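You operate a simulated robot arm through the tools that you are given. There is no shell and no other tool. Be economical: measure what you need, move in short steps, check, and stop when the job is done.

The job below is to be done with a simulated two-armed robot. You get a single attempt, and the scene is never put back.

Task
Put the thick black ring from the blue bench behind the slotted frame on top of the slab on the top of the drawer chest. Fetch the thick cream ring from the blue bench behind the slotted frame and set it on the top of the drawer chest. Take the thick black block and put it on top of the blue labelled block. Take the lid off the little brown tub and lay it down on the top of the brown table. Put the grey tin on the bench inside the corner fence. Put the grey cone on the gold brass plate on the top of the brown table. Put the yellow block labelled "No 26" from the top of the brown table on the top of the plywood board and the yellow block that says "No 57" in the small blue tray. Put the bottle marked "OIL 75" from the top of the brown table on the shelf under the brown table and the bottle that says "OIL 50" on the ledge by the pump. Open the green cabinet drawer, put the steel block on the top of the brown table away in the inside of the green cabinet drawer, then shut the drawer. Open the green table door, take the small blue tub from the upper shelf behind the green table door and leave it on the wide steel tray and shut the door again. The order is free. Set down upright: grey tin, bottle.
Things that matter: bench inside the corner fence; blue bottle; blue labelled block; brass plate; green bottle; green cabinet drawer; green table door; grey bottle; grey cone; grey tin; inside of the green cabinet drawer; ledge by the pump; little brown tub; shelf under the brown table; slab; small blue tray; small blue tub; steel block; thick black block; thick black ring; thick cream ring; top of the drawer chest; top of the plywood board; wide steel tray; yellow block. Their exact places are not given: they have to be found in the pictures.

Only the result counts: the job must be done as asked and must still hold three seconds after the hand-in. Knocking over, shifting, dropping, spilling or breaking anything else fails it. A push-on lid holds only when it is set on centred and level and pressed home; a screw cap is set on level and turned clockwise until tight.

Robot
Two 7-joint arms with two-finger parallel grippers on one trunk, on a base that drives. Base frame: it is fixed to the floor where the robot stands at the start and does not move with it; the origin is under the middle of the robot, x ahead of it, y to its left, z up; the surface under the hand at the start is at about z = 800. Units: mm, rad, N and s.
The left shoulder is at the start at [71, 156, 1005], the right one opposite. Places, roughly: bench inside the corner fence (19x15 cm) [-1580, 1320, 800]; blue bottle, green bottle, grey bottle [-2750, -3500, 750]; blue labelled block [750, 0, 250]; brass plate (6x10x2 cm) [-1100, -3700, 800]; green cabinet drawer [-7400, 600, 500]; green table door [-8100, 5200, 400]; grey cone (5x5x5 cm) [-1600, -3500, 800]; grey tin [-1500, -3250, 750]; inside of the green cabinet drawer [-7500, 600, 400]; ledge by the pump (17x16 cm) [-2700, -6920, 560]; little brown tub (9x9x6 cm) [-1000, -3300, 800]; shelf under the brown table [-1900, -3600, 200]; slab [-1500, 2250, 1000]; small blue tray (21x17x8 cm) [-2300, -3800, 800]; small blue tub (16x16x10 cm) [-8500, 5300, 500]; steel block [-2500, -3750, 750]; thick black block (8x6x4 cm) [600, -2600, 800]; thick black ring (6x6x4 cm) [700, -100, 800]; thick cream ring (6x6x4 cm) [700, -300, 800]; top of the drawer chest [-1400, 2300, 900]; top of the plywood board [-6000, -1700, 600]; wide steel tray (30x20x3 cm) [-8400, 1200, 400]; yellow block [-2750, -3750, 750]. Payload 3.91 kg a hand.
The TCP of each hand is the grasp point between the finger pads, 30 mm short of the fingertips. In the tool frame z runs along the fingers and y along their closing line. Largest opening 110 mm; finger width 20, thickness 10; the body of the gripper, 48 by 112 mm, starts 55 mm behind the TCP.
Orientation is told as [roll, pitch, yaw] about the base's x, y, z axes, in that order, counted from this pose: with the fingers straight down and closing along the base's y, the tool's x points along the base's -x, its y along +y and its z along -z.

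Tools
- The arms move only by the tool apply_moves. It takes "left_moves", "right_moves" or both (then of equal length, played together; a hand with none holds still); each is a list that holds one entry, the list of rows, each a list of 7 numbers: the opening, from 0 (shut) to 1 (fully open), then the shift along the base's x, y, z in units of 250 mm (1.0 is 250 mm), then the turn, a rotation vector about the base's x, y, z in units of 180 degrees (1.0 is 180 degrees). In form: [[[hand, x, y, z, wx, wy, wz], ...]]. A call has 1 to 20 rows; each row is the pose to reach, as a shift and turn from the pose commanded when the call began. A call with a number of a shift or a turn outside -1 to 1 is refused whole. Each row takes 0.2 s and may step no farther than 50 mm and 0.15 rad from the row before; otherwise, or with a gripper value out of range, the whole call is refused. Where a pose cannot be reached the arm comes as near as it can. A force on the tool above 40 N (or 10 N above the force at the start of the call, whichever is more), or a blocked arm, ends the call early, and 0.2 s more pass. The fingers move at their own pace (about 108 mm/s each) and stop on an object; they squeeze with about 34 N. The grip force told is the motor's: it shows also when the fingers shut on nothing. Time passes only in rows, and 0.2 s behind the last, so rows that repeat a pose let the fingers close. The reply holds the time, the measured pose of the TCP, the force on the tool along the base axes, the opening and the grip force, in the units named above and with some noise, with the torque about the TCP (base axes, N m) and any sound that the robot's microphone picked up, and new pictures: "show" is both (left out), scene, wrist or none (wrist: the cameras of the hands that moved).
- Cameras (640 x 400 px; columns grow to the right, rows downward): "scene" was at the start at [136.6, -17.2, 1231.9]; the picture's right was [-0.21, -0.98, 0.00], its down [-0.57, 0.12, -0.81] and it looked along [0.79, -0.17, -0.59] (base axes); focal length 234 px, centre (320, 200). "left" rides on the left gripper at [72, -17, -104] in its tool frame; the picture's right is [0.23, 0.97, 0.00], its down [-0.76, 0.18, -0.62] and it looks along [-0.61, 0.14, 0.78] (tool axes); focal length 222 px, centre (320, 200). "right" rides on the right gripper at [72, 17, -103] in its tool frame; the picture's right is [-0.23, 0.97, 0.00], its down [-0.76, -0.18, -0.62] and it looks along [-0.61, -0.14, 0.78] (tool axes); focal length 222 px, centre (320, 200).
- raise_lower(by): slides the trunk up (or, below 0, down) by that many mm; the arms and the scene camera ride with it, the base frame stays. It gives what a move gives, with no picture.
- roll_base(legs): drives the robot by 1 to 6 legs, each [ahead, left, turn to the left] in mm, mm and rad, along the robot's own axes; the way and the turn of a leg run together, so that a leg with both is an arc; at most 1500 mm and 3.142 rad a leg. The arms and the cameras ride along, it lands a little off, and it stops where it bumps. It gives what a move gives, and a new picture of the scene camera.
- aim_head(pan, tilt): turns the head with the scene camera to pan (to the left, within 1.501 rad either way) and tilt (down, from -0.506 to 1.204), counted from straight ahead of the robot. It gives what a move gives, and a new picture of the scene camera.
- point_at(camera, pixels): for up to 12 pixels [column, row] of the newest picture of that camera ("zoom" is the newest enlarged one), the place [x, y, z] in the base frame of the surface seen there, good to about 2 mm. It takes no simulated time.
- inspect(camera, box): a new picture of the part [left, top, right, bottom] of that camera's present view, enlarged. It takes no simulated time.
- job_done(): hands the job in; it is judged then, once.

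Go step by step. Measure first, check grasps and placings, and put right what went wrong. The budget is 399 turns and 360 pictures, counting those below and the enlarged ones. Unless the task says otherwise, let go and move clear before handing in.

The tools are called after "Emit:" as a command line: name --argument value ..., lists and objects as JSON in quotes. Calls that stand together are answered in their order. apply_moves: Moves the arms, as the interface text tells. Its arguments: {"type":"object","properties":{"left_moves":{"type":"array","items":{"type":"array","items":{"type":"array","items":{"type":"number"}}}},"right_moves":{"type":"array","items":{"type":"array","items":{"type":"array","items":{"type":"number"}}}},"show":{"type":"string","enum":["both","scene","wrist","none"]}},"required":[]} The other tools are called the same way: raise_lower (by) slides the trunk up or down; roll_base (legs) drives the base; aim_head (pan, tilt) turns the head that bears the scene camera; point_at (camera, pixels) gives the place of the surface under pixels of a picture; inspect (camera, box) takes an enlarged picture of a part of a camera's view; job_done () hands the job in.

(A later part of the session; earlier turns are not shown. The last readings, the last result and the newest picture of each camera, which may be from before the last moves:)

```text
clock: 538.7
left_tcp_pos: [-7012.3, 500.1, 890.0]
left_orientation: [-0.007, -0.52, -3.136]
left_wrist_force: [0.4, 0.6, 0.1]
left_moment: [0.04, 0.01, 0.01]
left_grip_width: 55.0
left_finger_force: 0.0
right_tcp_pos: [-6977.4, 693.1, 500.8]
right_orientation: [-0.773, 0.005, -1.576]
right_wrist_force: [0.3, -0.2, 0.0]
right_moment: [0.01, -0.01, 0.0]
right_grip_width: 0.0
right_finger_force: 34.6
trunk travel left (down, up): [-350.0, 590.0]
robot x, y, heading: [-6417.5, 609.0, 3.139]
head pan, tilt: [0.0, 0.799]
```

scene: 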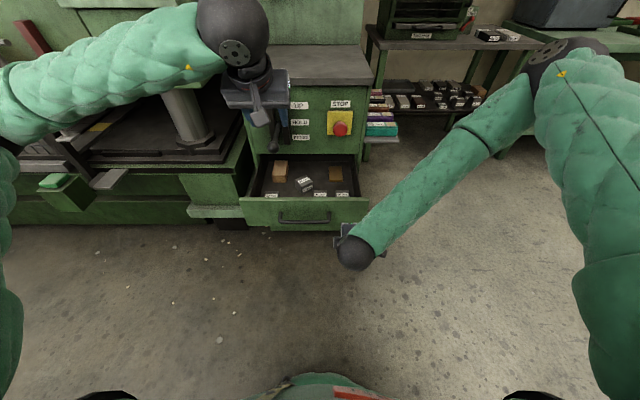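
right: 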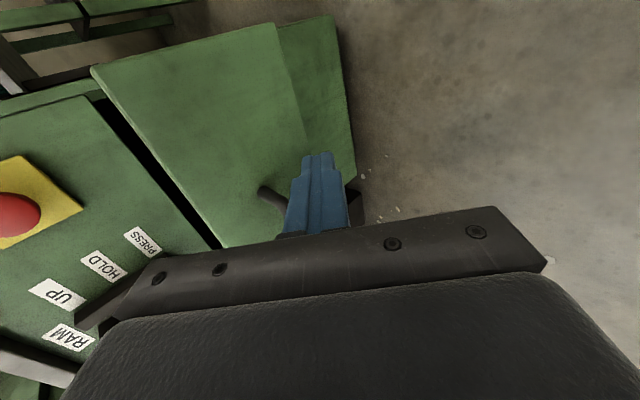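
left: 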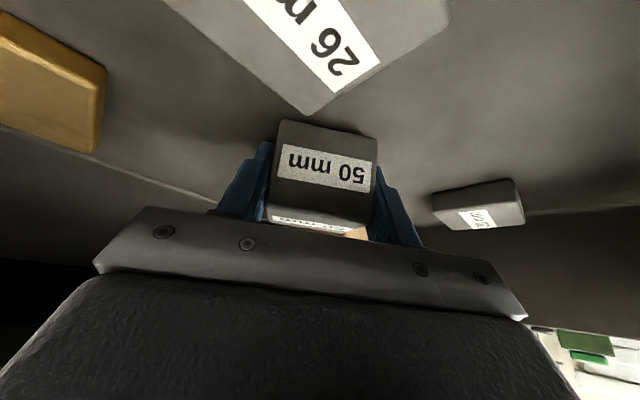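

I push toward -x: about 95 mm to contact, then 235 mm to shut.

Emit:
apply_moves --right_moves '[[[0, -0.12, 0, 0, 0, 0, 0], [0, -0.24, 0, 0, 0, 0, 0], [0, -0.32, 0, 0, 0, 0, 0], [0, -0.4, 0, 0, 0, 0, 0], [0, -0.48, 0, 0, 0, 0, 0], [0, -0.56, 0, 0, 0, 0, 0], [0, -0.64, 0, 0, 0, 0, 0], [0, -0.72, 0, 0, 0, 0, 0], [0, -0.8, 0, 0, 0, 0, 0], [0, -0.88, 0, 0, 0, 0, 0], [0, -0.96, 0, 0, 0, 0, 0]]]' --show "none"

Emit:
apply_moves --right_moves '[[[0, -0.08, 0, 0, 0, 0, 0], [0, -0.16, 0, 0, 0, 0, 0], [0, -0.24, 0, 0, 0, 0, 0], [0, -0.3, 0, 0, 0, 0, 0], [0, -0.36, 0, 0, 0, 0, 0]]]' --show "scene"

```text
clock: 541.1
left_tcp_pos: [-7011.7, 499.7, 890.0]
left_orientation: [-0.006, -0.52, -3.136]
left_wrist_force: [0.8, 0.1, -0.3]
left_moment: [0.0, -0.01, 0.01]
left_grip_width: 55.0
left_finger_force: 0.0
right_tcp_pos: [-7219.4, 694.0, 502.4]
right_orientation: [-0.773, 0.001, -1.573]
right_wrist_force: [-0.1, -0.2, 0.0]
right_moment: [0.05, -0.02, -0.02]
right_grip_width: 0.0
right_finger_force: 34.8
trunk travel left (down, up): [-350.0, 590.0]
robot x, y, heading: [-6419.1, 607.4, 3.141]
head pan, tilt: [0.0, 0.799]
```

```text
clock: 542.3
left_tcp_pos: [-7011.6, 500.4, 889.5]
left_orientation: [-0.007, -0.521, -3.135]
left_wrist_force: [-0.6, 0.1, -0.1]
left_moment: [0.0, 0.02, 0.04]
left_grip_width: 55.2
left_finger_force: 0.0
right_tcp_pos: [-7303.6, 694.5, 500.4]
right_orientation: [-0.771, 0.002, -1.575]
right_wrist_force: [10.8, 2.2, 9.7]
right_moment: [0.01, 0.12, -0.04]
right_grip_width: 0.0
right_finger_force: 33.7
trunk travel left (down, up): [-350.0, 590.0]
robot x, y, heading: [-6416.8, 610.6, 3.137]
head pan, tilt: [0.0, 0.799]
stopped in row 5 (right hand): the force on the tool passed its limit at 51 N (the readings are from after the stop); the commanded pose is now the measured one
```

scene: 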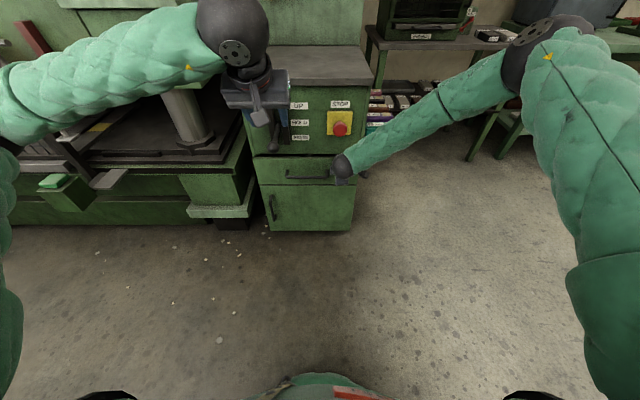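

The push ended at 51 N with the drawer home. I retreat and verify the face position, and look at the rack on the right for the wide steel tray.

Emit:
apply_moves --right_moves '[[[0, 0.16, 0, 0, 0, 0, 0], [0, 0.32, 0, 0.03, 0, 0, 0], [0, 0.5, 0.05, 0.1, 0, 0, 0], [0, 0.68, 0.1, 0.18, 0, 0, 0], [0, 0.86, 0.15, 0.28, 0, 0, 0]]]' --show "none"

Emit:
aim_head --pan -0.3 --tilt 0.5

Emit:
inspect --camera "scene" --box '[180, 90, 460, 290]'

Emit:
point_at --camera "zoom" --pixels '[[100, 260], [150, 260], [60, 260], [400, 200], [350, 215], [450, 160], [300, 200], [420, 120], [560, 220], [120, 235]]'

```text
refused: row 4 steps farther than a row can; nothing moved
```

```text
clock: 543.1
left_tcp_pos: [-7011.3, 500.7, 889.1]
left_orientation: [-0.007, -0.52, -3.136]
left_wrist_force: [0.8, 0.7, -0.3]
left_moment: [0.01, 0.0, -0.02]
left_grip_width: 55.1
left_finger_force: 0.0
right_tcp_pos: [-7303.4, 693.0, 500.5]
right_orientation: [-0.768, 0.004, -1.575]
right_wrist_force: [15.5, 2.7, 11.8]
right_moment: [0.01, 0.08, -0.02]
right_grip_width: 0.0
right_finger_force: 34.5
trunk travel left (down, up): [-350.0, 590.0]
robot x, y, heading: [-6416.0, 607.6, 3.141]
head pan, tilt: [-0.3, 0.499]
```

scene: 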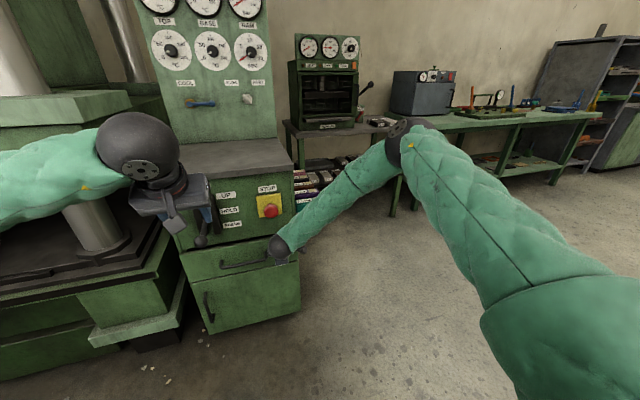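

```text
2.00 times, centred on (320, 190) of scene
```

zoom: 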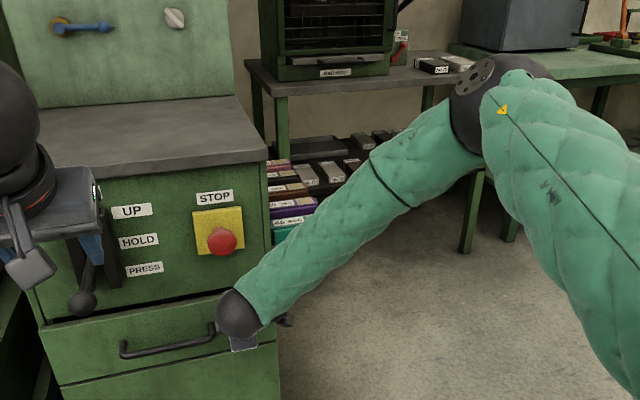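

```text
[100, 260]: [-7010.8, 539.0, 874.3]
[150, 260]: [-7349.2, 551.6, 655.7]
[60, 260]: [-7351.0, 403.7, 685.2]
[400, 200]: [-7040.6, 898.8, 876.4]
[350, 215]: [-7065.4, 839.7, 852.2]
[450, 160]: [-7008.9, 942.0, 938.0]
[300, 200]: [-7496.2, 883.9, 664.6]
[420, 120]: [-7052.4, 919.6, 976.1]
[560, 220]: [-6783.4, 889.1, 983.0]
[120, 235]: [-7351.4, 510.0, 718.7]
```

I retreat with smaller steps and check the drawer face.

Emit:
apply_moves --right_moves '[[[0, 0.15, 0, 0, 0, 0, 0], [0, 0.3, 0, 0.03, 0, 0, 0], [0, 0.45, 0.03, 0.1, 0, 0, 0], [0, 0.6, 0.06, 0.18, 0, 0, 0], [0, 0.75, 0.09, 0.27, 0, 0, 0], [0, 0.9, 0.12, 0.36, 0, 0, 0]]]' --show "scene"

Emit:
point_at --camera "scene" --pixels '[[220, 275], [285, 262], [240, 300], [240, 250], [330, 165], [360, 175], [310, 190]]'

Emit:
inspect --camera "scene" --box '[270, 100, 430, 220]'

```text
clock: 544.5
left_tcp_pos: [-7012.8, 499.6, 890.5]
left_orientation: [-0.008, -0.519, -3.136]
left_wrist_force: [0.6, 0.9, -0.4]
left_moment: [0.0, 0.01, 0.01]
left_grip_width: 55.2
left_finger_force: 0.1
right_tcp_pos: [-7078.5, 722.4, 591.1]
right_orientation: [-0.773, 0.004, -1.572]
right_wrist_force: [0.4, 0.6, -0.1]
right_moment: [0.0, -0.01, -0.01]
right_grip_width: 0.0
right_finger_force: 34.0
trunk travel left (down, up): [-350.0, 590.0]
robot x, y, heading: [-6415.8, 612.7, 3.137]
head pan, tilt: [-0.3, 0.499]
```

scene: 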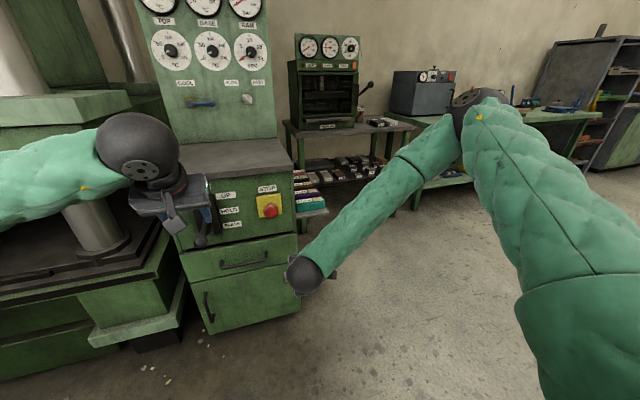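

```text
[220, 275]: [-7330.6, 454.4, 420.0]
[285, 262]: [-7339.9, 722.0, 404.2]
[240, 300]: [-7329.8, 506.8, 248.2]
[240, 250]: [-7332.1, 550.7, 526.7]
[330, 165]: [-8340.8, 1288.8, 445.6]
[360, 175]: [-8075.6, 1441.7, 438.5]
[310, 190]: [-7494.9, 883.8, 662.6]
```

```text
3.33 times, centred on (350, 160) of scene
```

zoom: 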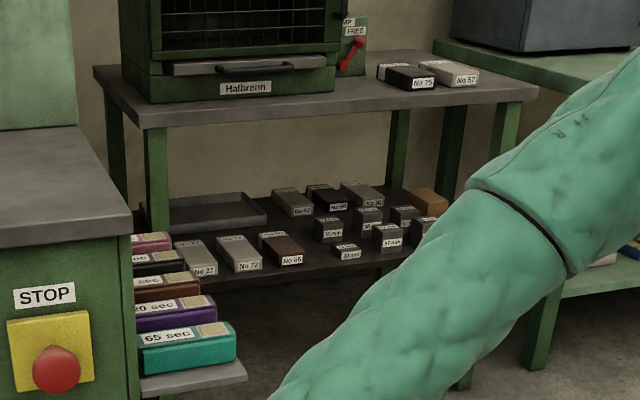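

The drawer is shut (face x -7330). The wide steel tray is on the rack's lower shelf (zoom 205,212), around (-8400,1250,430). Now I put both hands back to upright and head for the green table.

Emit:
apply_moves --left_moves '[[[0.5, 0.05, 0, 0, 0, -0.0417, 0], [0.5, 0.1, 0, 0, 0, -0.0833, 0], [0.5, 0.1, 0, 0, 0, -0.125, 0], [0.5, 0.1, 0, 0, 0, -0.1667, 0], [0.5, 0.1, 0, 0, 0, -0.1667, 0], [0.5, 0.1, 0, 0, 0, -0.1667, 0], [0.5, 0.1, 0, 0, 0, -0.1667, 0], [0.5, 0.1, 0, 0, 0, -0.1667, 0], [0.5, 0.1, 0, 0, 0, -0.1667, 0], [0.5, 0.1, 0, 0, 0, -0.1667, 0], [0.5, 0.1, 0, 0, 0, -0.1667, 0], [0.5, 0.1, 0, 0, 0, -0.1667, 0], [0.5, 0.1, 0, 0, 0, -0.1667, 0]]]' --right_moves '[[[0.5, 0, 0.05, 0.05, -0.015, -0.015, -0.0363], [0.5, 0, 0.1, 0.1, -0.0301, -0.0301, -0.0726], [0.5, 0, 0.15, 0.15, -0.0451, -0.0451, -0.1089], [0.5, 0, 0.2, 0.2, -0.0602, -0.0602, -0.1452], [0.5, 0, 0.25, 0.25, -0.0752, -0.0752, -0.1815], [0.5, 0, 0.25, 0.3, -0.0902, -0.0902, -0.2178], [0.5, 0, 0.25, 0.35, -0.1053, -0.1053, -0.2541], [0.5, 0, 0.25, 0.4, -0.1203, -0.1203, -0.2904], [0.5, 0, 0.25, 0.45, -0.1354, -0.1354, -0.3267], [0.5, 0, 0.25, 0.5, -0.1504, -0.1504, -0.363], [0.5, 0, 0.25, 0.55, -0.1654, -0.1654, -0.3993], [0.5, 0, 0.25, 0.6, -0.1805, -0.1805, -0.4356], [0.5, 0, 0.25, 0.6, -0.1955, -0.1955, -0.4719]]]' --show "none"

Emit:
raise_lower --by 250

Emit:
aim_head --pan -1.1 --tilt 0.3

Emit:
point_at --camera "scene" --pixels '[[320, 250], [320, 200], [400, 250], [450, 200], [250, 200], [500, 250], [250, 150], [200, 180], [300, 170]]'

```text
clock: 547.3
left_tcp_pos: [-6987.9, 501.2, 888.6]
left_orientation: [-0.005, 0.006, -3.137]
left_wrist_force: [0.4, -0.3, 0.3]
left_moment: [0.01, 0.0, -0.04]
left_grip_width: 54.9
left_finger_force: 0.1
right_tcp_pos: [-7078.4, 786.8, 739.9]
right_orientation: [0.015, 0.004, 3.14]
right_wrist_force: [-0.1, -0.6, 0.7]
right_moment: [-0.01, 0.0, 0.0]
right_grip_width: 55.2
right_finger_force: 0.1
trunk travel left (down, up): [-350.0, 590.0]
robot x, y, heading: [-6416.5, 608.8, 3.139]
head pan, tilt: [-0.3, 0.499]
```

```text
clock: 549.9
left_tcp_pos: [-6988.1, 500.3, 1139.8]
left_orientation: [-0.005, 0.005, -3.136]
left_wrist_force: [0.2, 0.3, -0.7]
left_moment: [0.0, -0.03, 0.0]
left_grip_width: 55.0
left_finger_force: 0.1
right_tcp_pos: [-7079.8, 785.9, 989.4]
right_orientation: [0.015, 0.005, 3.142]
right_wrist_force: [-0.2, -0.1, -0.5]
right_moment: [0.03, -0.02, 0.01]
right_grip_width: 55.0
right_finger_force: 0.0
trunk travel left (down, up): [-600.0, 340.0]
robot x, y, heading: [-6421.1, 610.9, 3.142]
head pan, tilt: [-0.3, 0.499]
```

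```text
clock: 551.0
left_tcp_pos: [-6988.3, 500.4, 1139.4]
left_orientation: [-0.003, 0.005, -3.136]
left_wrist_force: [0.6, -0.6, 0.4]
left_moment: [-0.03, -0.01, 0.0]
left_grip_width: 55.2
left_finger_force: 0.0
right_tcp_pos: [-7078.6, 785.3, 989.2]
right_orientation: [0.017, 0.006, 3.142]
right_wrist_force: [0.5, 0.0, -0.3]
right_moment: [-0.01, 0.0, -0.01]
right_grip_width: 54.9
right_finger_force: 0.2
trunk travel left (down, up): [-600.0, 340.0]
robot x, y, heading: [-6416.3, 607.2, 3.142]
head pan, tilt: [-1.1, 0.3]
```

scene: 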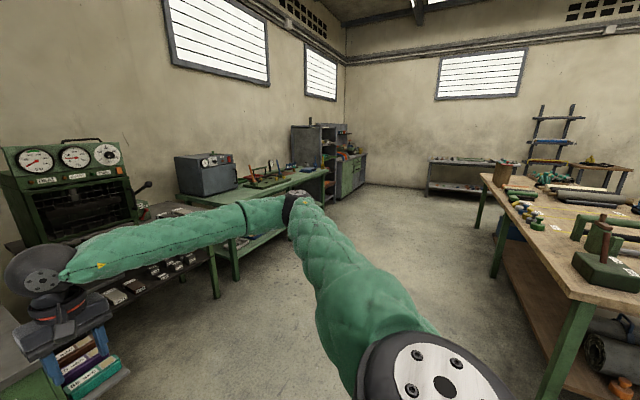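

```text
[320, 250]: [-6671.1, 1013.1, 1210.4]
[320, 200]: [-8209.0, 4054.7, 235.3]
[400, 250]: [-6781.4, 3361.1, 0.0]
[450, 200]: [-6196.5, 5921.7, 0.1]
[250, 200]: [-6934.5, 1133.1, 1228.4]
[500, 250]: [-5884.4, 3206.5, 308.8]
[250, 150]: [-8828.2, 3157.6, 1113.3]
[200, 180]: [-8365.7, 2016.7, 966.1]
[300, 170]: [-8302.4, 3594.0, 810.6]
```

The green-door bench is along the left wall around y 5200. I drive up the lane at x≈-6900.

Emit:
roll_base --legs '[[-50, -300, 0], [450, -1100, 0], [0, -1500, 0], [0, -1500, 0]]'

Emit:
aim_head --pan -0.1 --tilt 0.5

```text
clock: 572.7
left_tcp_pos: [-7430.1, 4877.5, 1139.8]
left_orientation: [-0.002, 0.005, -3.105]
left_wrist_force: [-0.1, 0.1, -0.4]
left_moment: [-0.03, -0.01, -0.02]
left_grip_width: 55.2
left_finger_force: 0.1
right_tcp_pos: [-7530.9, 5158.1, 990.0]
right_orientation: [0.017, 0.005, -3.106]
right_wrist_force: [0.2, 0.4, -0.1]
right_moment: [0.02, 0.05, 0.0]
right_grip_width: 55.1
right_finger_force: 0.1
trunk travel left (down, up): [-600.0, 340.0]
robot x, y, heading: [-6861.4, 5002.4, -3.109]
head pan, tilt: [-1.1, 0.3]
```

scene: 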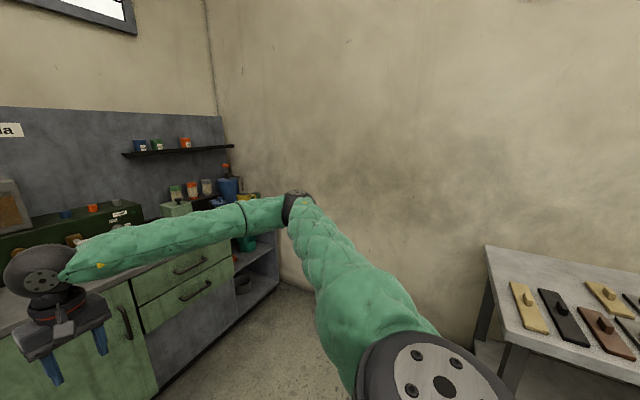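

```text
clock: 574.0
left_tcp_pos: [-7429.2, 4876.0, 1138.3]
left_orientation: [-0.007, 0.004, -3.103]
left_wrist_force: [-0.1, -0.5, 0.2]
left_moment: [-0.01, -0.01, -0.02]
left_grip_width: 55.2
left_finger_force: 0.1
right_tcp_pos: [-7529.8, 5158.9, 989.5]
right_orientation: [0.016, 0.004, -3.108]
right_wrist_force: [1.0, 0.1, 0.0]
right_moment: [0.0, -0.02, 0.02]
right_grip_width: 54.9
right_finger_force: 0.0
trunk travel left (down, up): [-600.0, 340.0]
robot x, y, heading: [-6863.7, 5005.9, -3.11]
head pan, tilt: [-0.099, 0.499]
```

scene: 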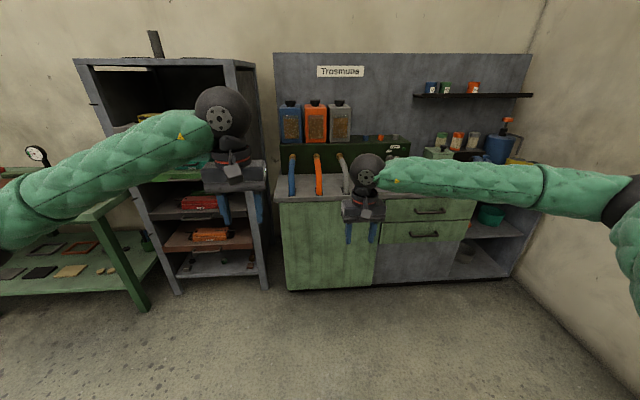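

The door is the left green panel (330,240). I measure it and its handle.

Emit:
inspect --camera "scene" --box '[260, 180, 500, 300]'

Emit:
point_at --camera "zoom" --pixels '[[60, 150], [200, 150], [60, 280], [290, 250], [60, 60], [310, 140], [270, 120], [275, 160], [305, 60], [320, 230], [420, 90], [560, 120]]'

```text
2.67 times, centred on (380, 240) of scene
```

zoom: 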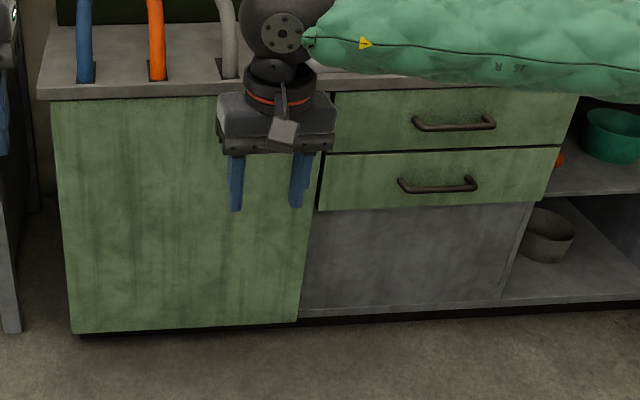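

```text
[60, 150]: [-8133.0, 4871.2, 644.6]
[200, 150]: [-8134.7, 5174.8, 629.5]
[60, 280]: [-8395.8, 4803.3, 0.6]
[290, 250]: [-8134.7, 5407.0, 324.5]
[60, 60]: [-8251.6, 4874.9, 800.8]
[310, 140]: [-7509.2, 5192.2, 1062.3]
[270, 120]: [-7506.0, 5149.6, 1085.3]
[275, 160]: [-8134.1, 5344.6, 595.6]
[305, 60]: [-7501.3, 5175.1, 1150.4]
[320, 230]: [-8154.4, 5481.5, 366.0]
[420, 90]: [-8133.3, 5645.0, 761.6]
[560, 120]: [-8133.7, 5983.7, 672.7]
```

The door spans y 4860–5450 at x -8134. I strafe right 250 so the handle comes into view.

Emit:
roll_base --legs '[[0, -300, -0.032]]'

Emit:
inspect --camera "scene" --box '[180, 160, 420, 310]'

```text
clock: 576.0
left_tcp_pos: [-7437.9, 5192.0, 1137.9]
left_orientation: [-0.002, 0.006, -3.135]
left_wrist_force: [0.9, -0.6, -0.1]
left_moment: [-0.02, 0.04, -0.03]
left_grip_width: 54.9
left_finger_force: 0.1
right_tcp_pos: [-7530.3, 5476.8, 989.7]
right_orientation: [0.014, 0.006, -3.139]
right_wrist_force: [-0.7, -1.2, 0.5]
right_moment: [-0.05, -0.01, 0.01]
right_grip_width: 54.9
right_finger_force: 0.2
trunk travel left (down, up): [-600.0, 340.0]
robot x, y, heading: [-6866.9, 5300.8, -3.136]
head pan, tilt: [-0.099, 0.499]
```

scene: 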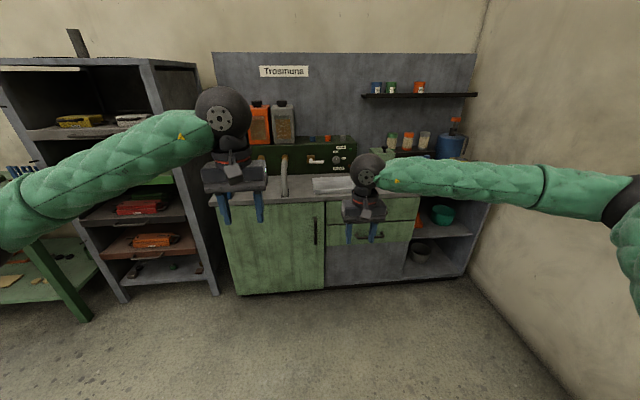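

```text
2.67 times, centred on (300, 235) of scene
```

zoom: 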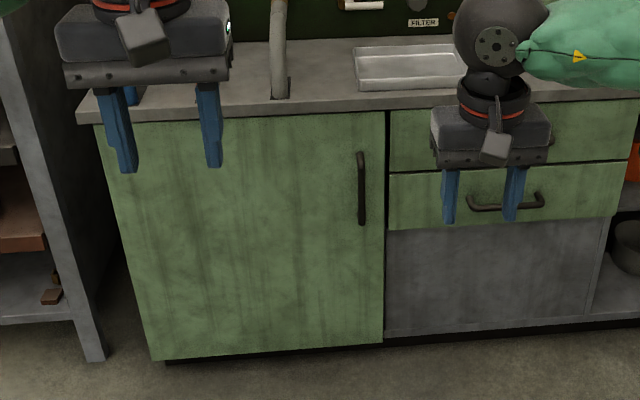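

The handle is vertical at zoom (361,190). I measure it and the rack post at the left.

Emit:
point_at --camera "zoom" --pixels '[[361, 170], [361, 190], [361, 210], [359, 158], [345, 190], [378, 190], [384, 300], [388, 140], [100, 130], [95, 345], [155, 345], [240, 90]]'

```text
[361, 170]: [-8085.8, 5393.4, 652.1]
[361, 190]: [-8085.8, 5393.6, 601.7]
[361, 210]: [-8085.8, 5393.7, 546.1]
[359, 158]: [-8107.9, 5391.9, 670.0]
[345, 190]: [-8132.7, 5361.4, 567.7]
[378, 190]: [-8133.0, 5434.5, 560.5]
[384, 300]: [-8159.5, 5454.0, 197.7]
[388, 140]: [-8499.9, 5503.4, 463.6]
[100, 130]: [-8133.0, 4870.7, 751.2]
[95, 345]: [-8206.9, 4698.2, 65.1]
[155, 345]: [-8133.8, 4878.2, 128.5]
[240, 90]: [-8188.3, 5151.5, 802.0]
```

Handle bar is at (-8091,5393), z 530–670; hinge at y≈4865. I drive in, lower the trunk, and take the 45° pre-grasp.

Emit:
roll_base --legs '[[300, 75, 0]]'

Emit:
raise_lower --by -200

Emit:
apply_moves --right_moves '[[[0.5, -0.13, -0.01, 0, 0, 0.0417, 0], [0.5, -0.26, -0.02, -0.05, 0, 0.0833, 0], [0.5, -0.39, -0.03, -0.15, 0, 0.125, 0], [0.5, -0.52, -0.04, -0.25, 0, 0.1667, 0], [0.5, -0.65, -0.05, -0.36, 0, 0.2083, 0], [0.5, -0.76, -0.055, -0.47, 0, 0.25, 0]]]' --show "both"

```text
clock: 578.1
left_tcp_pos: [-7737.4, 5115.3, 1138.8]
left_orientation: [-0.005, 0.004, -3.133]
left_wrist_force: [-0.6, -0.1, 0.4]
left_moment: [0.0, -0.07, -0.01]
left_grip_width: 55.0
left_finger_force: 0.1
right_tcp_pos: [-7829.6, 5400.3, 989.7]
right_orientation: [0.016, 0.005, -3.139]
right_wrist_force: [-0.7, -0.5, -0.4]
right_moment: [-0.03, -0.01, 0.03]
right_grip_width: 54.9
right_finger_force: 0.0
trunk travel left (down, up): [-600.0, 340.0]
robot x, y, heading: [-7166.9, 5225.0, -3.147]
head pan, tilt: [-0.099, 0.499]
```

scene: 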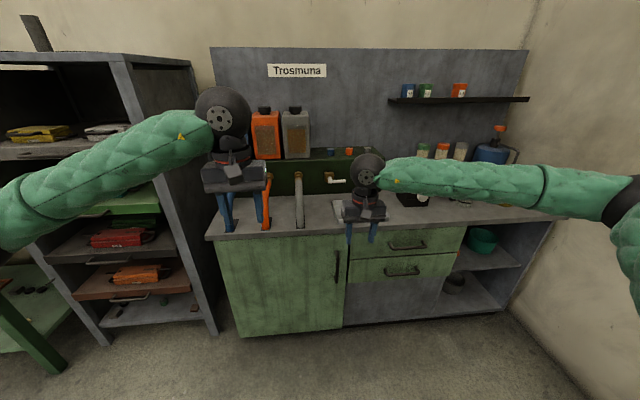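

```text
clock: 580.3
left_tcp_pos: [-7735.6, 5114.7, 939.5]
left_orientation: [-0.005, 0.004, -3.133]
left_wrist_force: [-1.0, -0.4, 0.0]
left_moment: [0.01, -0.01, 0.0]
left_grip_width: 54.9
left_finger_force: 0.0
right_tcp_pos: [-7828.1, 5400.2, 789.4]
right_orientation: [0.017, 0.007, -3.138]
right_wrist_force: [0.4, 0.0, 0.7]
right_moment: [0.02, -0.03, 0.01]
right_grip_width: 55.0
right_finger_force: 0.0
trunk travel left (down, up): [-400.0, 540.0]
robot x, y, heading: [-7167.0, 5225.7, -3.143]
head pan, tilt: [-0.099, 0.499]
```

```text
clock: 581.7
left_tcp_pos: [-7737.2, 5116.1, 939.7]
left_orientation: [-0.003, 0.005, -3.133]
left_wrist_force: [1.0, -0.6, 0.7]
left_moment: [0.01, -0.01, -0.04]
left_grip_width: 54.8
left_finger_force: 0.2
right_tcp_pos: [-8019.0, 5388.3, 671.0]
right_orientation: [0.01, -0.781, -3.136]
right_wrist_force: [-0.9, 0.6, -0.7]
right_moment: [0.01, -0.02, 0.02]
right_grip_width: 54.9
right_finger_force: 0.0
trunk travel left (down, up): [-400.0, 540.0]
robot x, y, heading: [-7167.1, 5224.3, -3.137]
head pan, tilt: [-0.099, 0.499]
```

scene: 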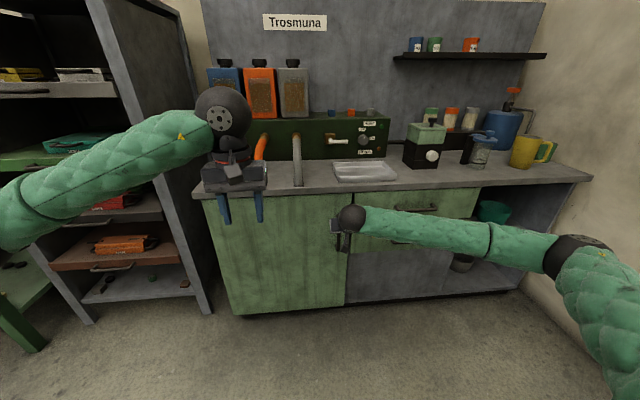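
right: 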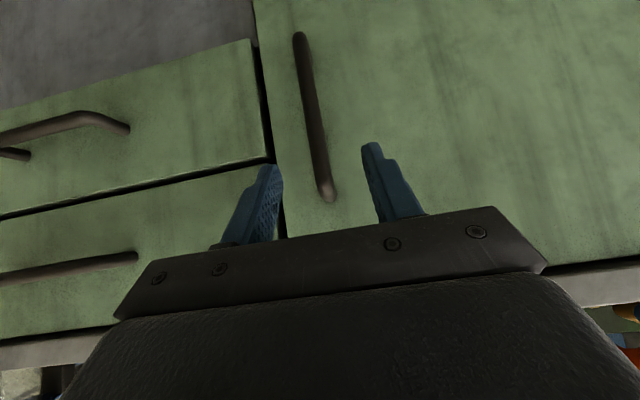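

Bar is centred between the fingers (315,130). I advance and grip.

Emit:
apply_moves --right_moves '[[[0.5, -0.08, 0.016, -0.08, 0, 0, 0], [0.5, -0.16, 0.016, -0.16, 0, 0, 0], [0.5, -0.24, 0.016, -0.24, 0, 0, 0], [0, -0.24, 0.016, -0.24, 0, 0, 0], [0, -0.24, 0.016, -0.24, 0, 0, 0], [0, -0.24, 0.016, -0.24, 0, 0, 0]]]' --show "wrist"

```text
clock: 583.1
left_tcp_pos: [-7736.4, 5115.0, 939.1]
left_orientation: [-0.004, 0.007, -3.134]
left_wrist_force: [-0.5, 1.0, 1.0]
left_moment: [-0.02, 0.01, -0.01]
left_grip_width: 54.9
left_finger_force: 0.0
right_tcp_pos: [-8078.4, 5392.0, 612.0]
right_orientation: [0.011, -0.78, -3.138]
right_wrist_force: [0.2, 11.8, -4.5]
right_moment: [1.07, 0.64, -0.13]
right_grip_width: 15.8
right_finger_force: 44.4
trunk travel left (down, up): [-400.0, 540.0]
robot x, y, heading: [-7167.5, 5227.5, -3.138]
head pan, tilt: [-0.099, 0.499]
```

right: 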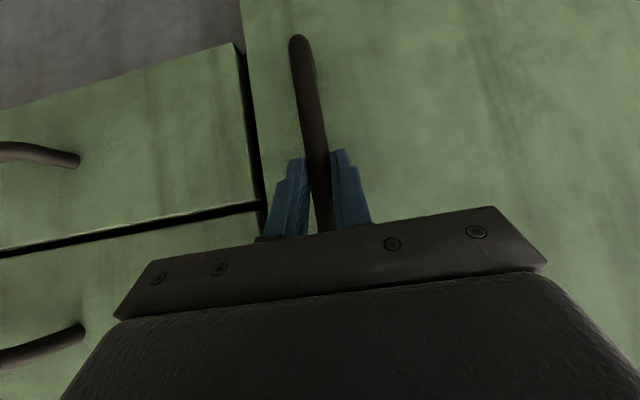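

Gripped (15.8 mm). I pull the door along its arc, turning the hand with it, to about 27°.

Emit:
apply_moves --right_moves '[[[0, 0.082, -0.01, 0, 0, 0, -0.0125], [0, 0.164, -0.02, 0, 0, 0, -0.025], [0, 0.246, -0.036, 0, 0, 0, -0.0375], [0, 0.328, -0.052, 0, 0, 0, -0.05], [0, 0.488, -0.098, 0, 0, 0, -0.075], [0, 0.644, -0.156, 0, 0, 0, -0.1], [0, 0.795, -0.227, 0, 0, 0, -0.125], [0, 0.94, -0.308, 0, 0, 0, -0.15]]]' --show "scene"

```text
clock: 584.9
left_tcp_pos: [-7737.1, 5111.8, 940.0]
left_orientation: [-0.004, 0.005, -3.129]
left_wrist_force: [-0.3, 0.6, 0.4]
left_moment: [0.02, -0.01, -0.01]
left_grip_width: 55.0
left_finger_force: 0.1
right_tcp_pos: [-7857.2, 5313.2, 611.3]
right_orientation: [0.019, -0.78, 2.707]
right_wrist_force: [-7.0, -14.0, -10.0]
right_moment: [0.92, -0.53, 0.48]
right_grip_width: 16.0
right_finger_force: 44.8
trunk travel left (down, up): [-400.0, 540.0]
robot x, y, heading: [-7166.0, 5224.4, -3.137]
head pan, tilt: [-0.099, 0.499]
stopped in row 8 (right hand): the force on the tool passed its limit at 48 N (the readings are from after the stop); the commanded pose is now the measured one
```

scene: 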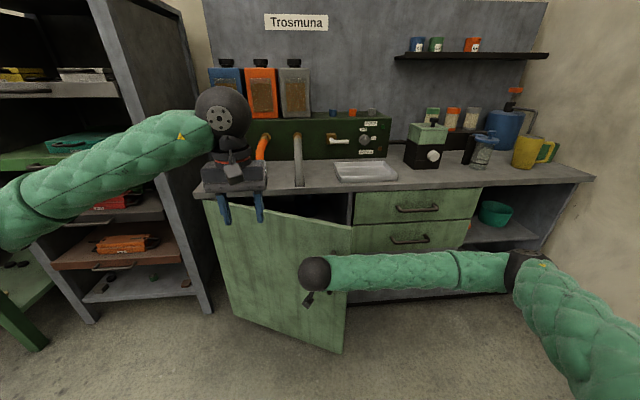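

The door is about 25° open. I release the handle and back off along the hand's axis.

Emit:
apply_moves --left_moves '[[[0.5, 0, 0, 0, 0, 0, 0], [0.5, 0, 0, 0, 0, 0, 0], [0.5, 0, -0.16, 0.1, 0, 0, 0], [0.5, 0, -0.32, 0.2, 0, 0, 0], [0.5, 0, -0.48, 0.3, 0, 0, 0], [0.5, 0, -0.64, 0.4, 0, 0, 0], [0.5, 0, -0.64, 0.4, 0, 0, 0], [0.5, 0, -0.64, 0.4, 0, 0, 0]]]' --right_moves '[[[0.5, 0, 0, 0, 0, 0, 0], [0.5, 0, 0, 0, 0, 0, 0], [0.5, 0.11, -0.05, 0.12, 0, 0, 0], [0.5, 0.22, -0.1, 0.24, 0, 0, 0.02], [0.2, 0.25, 0, 0.34, 0, 0, 0.06], [0, 0.25, 0.16, 0.4, 0, 0, 0.1], [0, 0.25, 0.32, 0.46, 0, 0, 0.14], [0, 0.25, 0.48, 0.46, 0, 0, 0.14]]]' --show "scene"

```text
clock: 586.7
left_tcp_pos: [-7736.0, 4953.4, 1039.5]
left_orientation: [-0.003, 0.005, -3.131]
left_wrist_force: [0.5, 0.8, 0.2]
left_moment: [-0.01, 0.03, -0.01]
left_grip_width: 54.8
left_finger_force: 0.0
right_tcp_pos: [-7795.6, 5433.9, 727.4]
right_orientation: [0.021, -0.783, -3.137]
right_wrist_force: [-0.5, -0.9, -0.6]
right_moment: [-0.03, 0.05, -0.01]
right_grip_width: 0.0
right_finger_force: 33.9
trunk travel left (down, up): [-400.0, 540.0]
robot x, y, heading: [-7165.5, 5222.2, -3.136]
head pan, tilt: [-0.099, 0.499]
```

scene: 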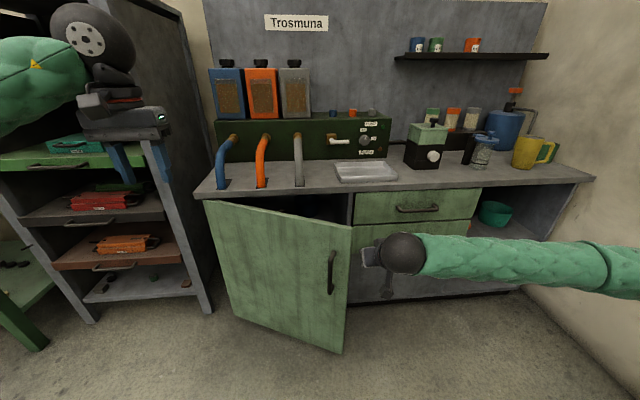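

The door stays ajar with its edge near (-7885,5400). I turn the right hand upright, closed, and reach in behind the door's edge.

Emit:
apply_moves --right_moves '[[[0, 0.02, 0.05, 0.05, 0, -0.0417, 0], [0, 0.04, 0.1, 0.1, 0, -0.0833, 0], [0, 0.04, 0.16, 0.1, 0, -0.125, 0], [0, 0.04, 0.22, 0.1, 0, -0.1667, 0], [0, 0.04, 0.26, 0.05, 0, -0.2083, 0], [0, 0.04, 0.28, 0, 0, -0.25, 0], [0, -0.14, 0.28, -0.05, 0, -0.25, 0], [0, -0.32, 0.28, -0.1, 0, -0.25, 0], [0, -0.5, 0.28, -0.1, 0, -0.25, 0], [0, -0.68, 0.28, -0.1, 0, -0.25, 0], [0, -0.8, 0.28, -0.1, 0, -0.25, 0]]]' --show "both"

```text
clock: 589.1
left_tcp_pos: [-7736.6, 4954.9, 1038.5]
left_orientation: [-0.006, 0.006, -3.131]
left_wrist_force: [-0.7, 0.2, 0.4]
left_moment: [0.03, 0.01, 0.0]
left_grip_width: 54.8
left_finger_force: 0.0
right_tcp_pos: [-7994.5, 5506.0, 703.4]
right_orientation: [0.02, 0.006, -3.139]
right_wrist_force: [-0.3, 0.2, 0.2]
right_moment: [-0.02, 0.0, -0.01]
right_grip_width: 0.0
right_finger_force: 33.5
trunk travel left (down, up): [-400.0, 540.0]
robot x, y, heading: [-7169.4, 5222.0, -3.141]
head pan, tilt: [-0.099, 0.499]
```

scene: 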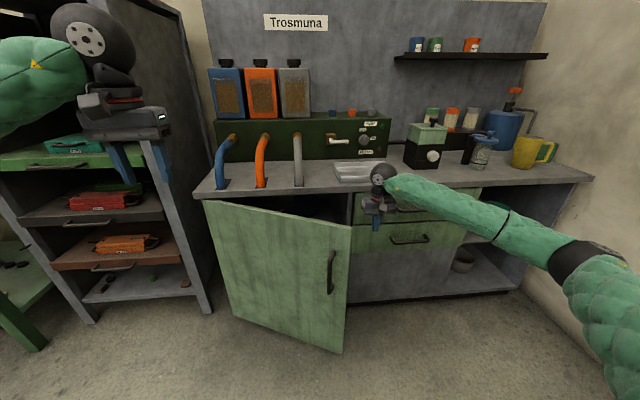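
right: 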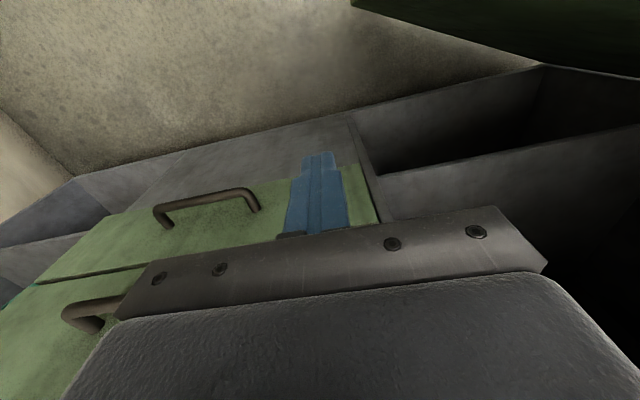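

The hand is behind the door's edge. I sweep it outward along the door's arc.

Emit:
apply_moves --right_moves '[[[0, 0.068, -0.172, 0.06, 0, 0, 0], [0, 0.136, -0.344, 0.07, 0, 0, 0], [0, 0.234, -0.468, 0.07, 0, 0, 0], [0, 0.332, -0.592, 0.07, 0, 0, 0], [0, 0.43, -0.646, 0.07, 0, 0, 0], [0, 0.528, -0.7, 0.07, 0, 0, 0], [0, 0.624, -0.76, 0.07, 0, 0, 0], [0, 0.72, -0.82, 0.07, 0, 0, 0], [0, 0.8, -0.88, 0.07, 0, 0, 0], [0, 0.864, -0.94, 0.07, 0, 0, 0]]]' --show "scene"

```text
clock: 591.3
left_tcp_pos: [-7736.6, 4953.1, 1039.6]
left_orientation: [-0.005, 0.006, -3.131]
left_wrist_force: [0.2, 0.0, -0.1]
left_moment: [0.0, -0.05, 0.01]
left_grip_width: 55.1
left_finger_force: 0.1
right_tcp_pos: [-7778.9, 5270.5, 720.3]
right_orientation: [0.021, 0.004, -3.142]
right_wrist_force: [-0.2, -0.2, 0.3]
right_moment: [0.02, 0.02, 0.0]
right_grip_width: 0.2
right_finger_force: 34.3
trunk travel left (down, up): [-400.0, 540.0]
robot x, y, heading: [-7164.6, 5223.2, -3.142]
head pan, tilt: [-0.099, 0.499]
```

scene: 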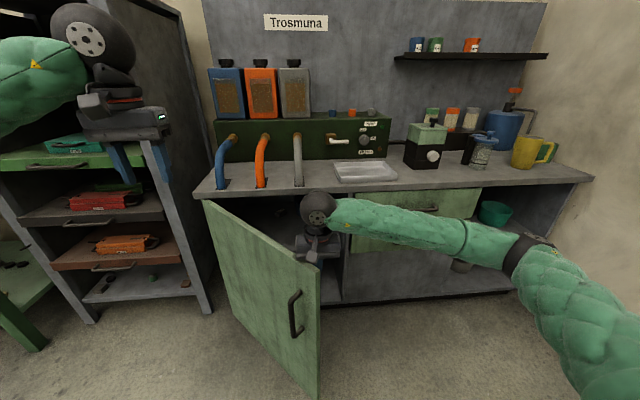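

It's working (door at ~48°). I continue the sweep, then carry on with the base.

Emit:
apply_moves --right_moves '[[[0, 0.075, -0.062, 0, 0, 0, 0], [0, 0.148, -0.124, 0, 0, 0, 0], [0, 0.21, -0.194, 0, 0, 0, 0], [0, 0.268, -0.264, 0, 0, 0, 0], [0, 0.326, -0.342, 0, 0, 0, 0], [0, 0.384, -0.42, 0, 0, 0, 0], [0, 0.42, -0.5, 0, 0, 0, 0], [0, 0.44, -0.58, 0, 0, 0, 0]]]' --show "none"

Emit:
roll_base --legs '[[0, 230, 0]]'

```text
clock: 593.1
left_tcp_pos: [-7738.2, 4953.6, 1038.2]
left_orientation: [-0.005, 0.006, -3.131]
left_wrist_force: [-0.5, -0.6, 0.5]
left_moment: [-0.01, -0.01, 0.03]
left_grip_width: 55.0
left_finger_force: 0.1
right_tcp_pos: [-7669.5, 5125.1, 720.3]
right_orientation: [0.02, 0.004, 3.14]
right_wrist_force: [0.8, 0.0, 0.6]
right_moment: [0.01, 0.0, -0.02]
right_grip_width: 0.1
right_finger_force: 33.7
trunk travel left (down, up): [-400.0, 540.0]
robot x, y, heading: [-7165.8, 5224.6, -3.139]
head pan, tilt: [-0.099, 0.499]
```

```text
clock: 594.8
left_tcp_pos: [-7734.6, 4722.3, 1038.8]
left_orientation: [-0.005, 0.004, -3.131]
left_wrist_force: [0.2, -0.4, 0.4]
left_moment: [0.02, -0.01, 0.0]
left_grip_width: 54.9
left_finger_force: 0.1
right_tcp_pos: [-7668.1, 4893.3, 720.1]
right_orientation: [0.02, 0.005, -3.138]
right_wrist_force: [0.3, -0.3, 0.1]
right_moment: [0.05, -0.05, 0.0]
right_grip_width: 0.0
right_finger_force: 33.8
trunk travel left (down, up): [-400.0, 540.0]
robot x, y, heading: [-7166.9, 4993.4, -3.136]
head pan, tilt: [-0.099, 0.499]
```

scene: 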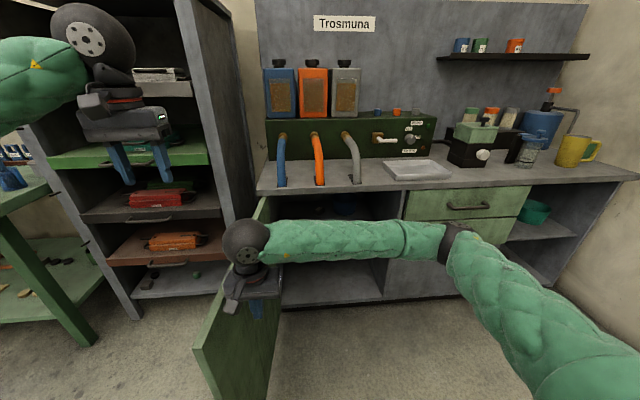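

The door stands about square. I push 60 mm further, then go back right and look inside.

Emit:
roll_base --legs '[[0, 60, 0], [0, -420, 0], [-100, 0, 0]]'

Emit:
raise_lower --by -250

Emit:
aim_head --pan 0.05 --tilt 0.45

```text
clock: 598.7
left_tcp_pos: [-7634.6, 5085.3, 1040.0]
left_orientation: [-0.006, 0.006, -3.134]
left_wrist_force: [-0.3, -0.2, 0.9]
left_moment: [-0.03, 0.04, 0.04]
left_grip_width: 54.9
left_finger_force: 0.0
right_tcp_pos: [-7567.4, 5256.0, 722.4]
right_orientation: [0.021, 0.002, 3.14]
right_wrist_force: [1.5, 0.6, 0.6]
right_moment: [0.0, 0.04, -0.01]
right_grip_width: 0.1
right_finger_force: 33.9
trunk travel left (down, up): [-400.0, 540.0]
robot x, y, heading: [-7066.3, 5354.7, -3.14]
head pan, tilt: [-0.099, 0.499]
```

scene: 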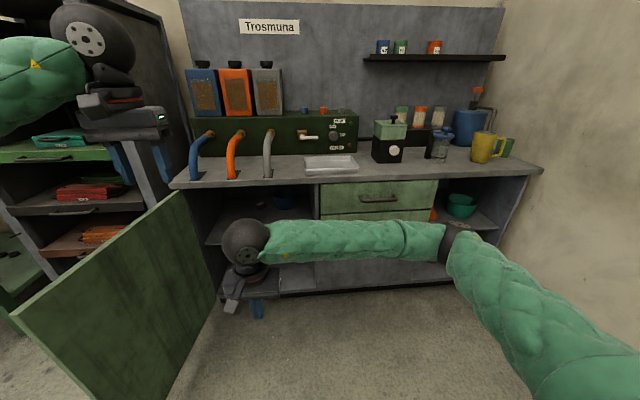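

```text
clock: 601.3
left_tcp_pos: [-7635.9, 5084.6, 789.3]
left_orientation: [-0.004, 0.003, -3.134]
left_wrist_force: [-0.1, -0.6, -0.6]
left_moment: [-0.03, -0.03, 0.0]
left_grip_width: 55.0
left_finger_force: 0.0
right_tcp_pos: [-7568.2, 5256.1, 471.7]
right_orientation: [0.02, 0.005, 3.139]
right_wrist_force: [-0.5, 0.4, 0.0]
right_moment: [-0.01, 0.0, 0.01]
right_grip_width: 0.0
right_finger_force: 34.9
trunk travel left (down, up): [-150.0, 790.0]
robot x, y, heading: [-7067.8, 5352.6, -3.14]
head pan, tilt: [-0.099, 0.499]
```

```text
clock: 602.0
left_tcp_pos: [-7637.4, 5084.8, 788.7]
left_orientation: [-0.006, 0.002, -3.134]
left_wrist_force: [-0.2, -0.1, 0.4]
left_moment: [0.02, 0.0, -0.03]
left_grip_width: 55.1
left_finger_force: 0.1
right_tcp_pos: [-7568.6, 5255.9, 471.8]
right_orientation: [0.021, 0.004, 3.14]
right_wrist_force: [-0.2, 0.6, -0.4]
right_moment: [0.01, 0.01, 0.02]
right_grip_width: 0.0
right_finger_force: 34.2
trunk travel left (down, up): [-150.0, 790.0]
robot x, y, heading: [-7065.8, 5355.2, -3.137]
head pan, tilt: [0.051, 0.45]
```

scene: 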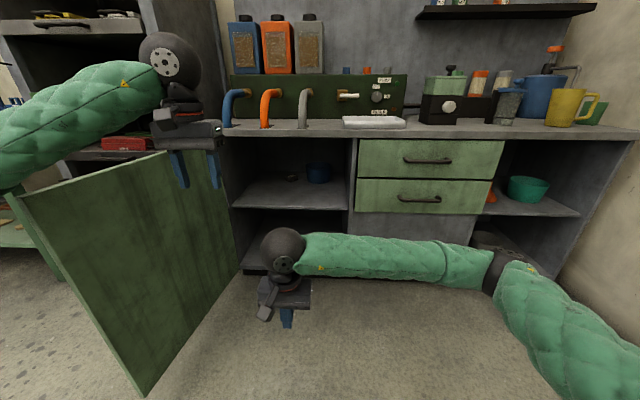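

The blue tub is on the upper shelf (320,172). I zoom and measure.

Emit:
inspect --camera "scene" --box '[225, 120, 365, 220]'

Emit:
point_at --camera "zoom" --pixels '[[430, 200], [430, 250], [375, 200], [485, 200], [430, 190], [430, 280], [320, 265], [310, 390], [150, 300], [575, 300], [540, 250], [350, 100]]'

```text
4.00 times, centred on (295, 170) of scene
```

zoom: 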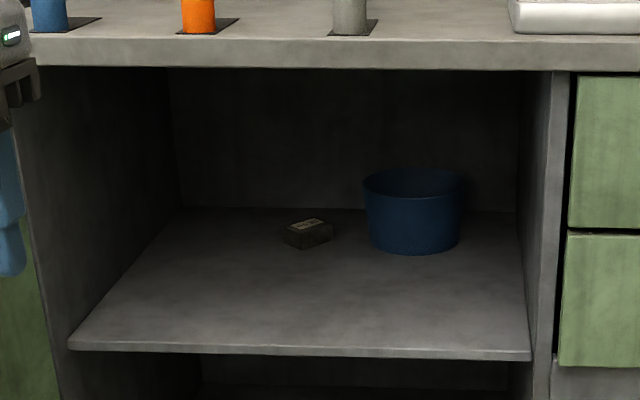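

```text
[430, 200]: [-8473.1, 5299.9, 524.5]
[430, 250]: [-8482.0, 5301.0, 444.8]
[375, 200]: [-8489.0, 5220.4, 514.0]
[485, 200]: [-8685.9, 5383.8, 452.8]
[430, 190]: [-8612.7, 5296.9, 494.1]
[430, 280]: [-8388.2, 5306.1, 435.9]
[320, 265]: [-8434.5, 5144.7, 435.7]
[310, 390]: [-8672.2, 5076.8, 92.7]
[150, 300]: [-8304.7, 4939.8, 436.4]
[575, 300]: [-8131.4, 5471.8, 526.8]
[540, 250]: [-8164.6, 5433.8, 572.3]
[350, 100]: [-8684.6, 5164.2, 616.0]
```

Shelf z is 436 and the tub's centre about (-8550,5297). I measure its rim and the bench's underside, and move the right hand out of the way.

Emit:
point_at --camera "zoom" --pixels '[[300, 62], [300, 68], [300, 78], [365, 185], [370, 183], [415, 198], [460, 180], [415, 172], [366, 230], [200, 343], [25, 200], [450, 210]]'

Emit:
apply_moves --right_moves '[[[0, 0.05, 0.18, 0.06, 0, 0, 0], [0, 0.1, 0.34, 0.12, 0, 0, 0], [0, 0.1, 0.5, 0.2, 0, 0, 0], [0, 0.1, 0.66, 0.3, 0, 0, 0], [0, 0.1, 0.8, 0.4, 0, 0, 0], [0, 0.1, 0.96, 0.5, 0, 0, 0]]]' --show "scene"

```text
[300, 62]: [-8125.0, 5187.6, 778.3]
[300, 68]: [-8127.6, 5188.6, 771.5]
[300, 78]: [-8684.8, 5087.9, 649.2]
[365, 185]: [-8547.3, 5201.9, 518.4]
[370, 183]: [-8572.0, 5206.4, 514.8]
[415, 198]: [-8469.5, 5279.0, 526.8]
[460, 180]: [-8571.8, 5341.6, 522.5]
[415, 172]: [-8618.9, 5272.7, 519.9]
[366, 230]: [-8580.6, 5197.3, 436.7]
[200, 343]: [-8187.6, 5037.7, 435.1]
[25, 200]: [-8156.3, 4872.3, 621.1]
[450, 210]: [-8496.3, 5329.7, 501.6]
```

```text
clock: 603.4
left_tcp_pos: [-7636.4, 5084.0, 788.6]
left_orientation: [-0.005, 0.004, -3.132]
left_wrist_force: [0.3, -0.4, 0.6]
left_moment: [0.01, 0.0, -0.01]
left_grip_width: 55.1
left_finger_force: 0.2
right_tcp_pos: [-7542.5, 5495.8, 597.6]
right_orientation: [0.021, 0.005, 3.141]
right_wrist_force: [0.7, -0.1, -0.3]
right_moment: [0.03, 0.02, 0.03]
right_grip_width: 0.0
right_finger_force: 33.9
trunk travel left (down, up): [-150.0, 790.0]
robot x, y, heading: [-7067.4, 5358.1, -3.143]
head pan, tilt: [0.051, 0.45]
```

scene: 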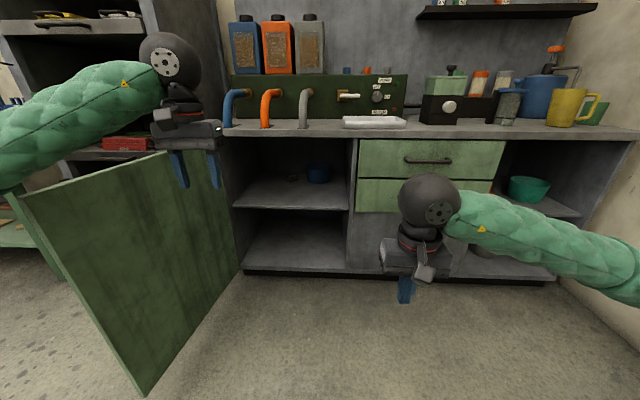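

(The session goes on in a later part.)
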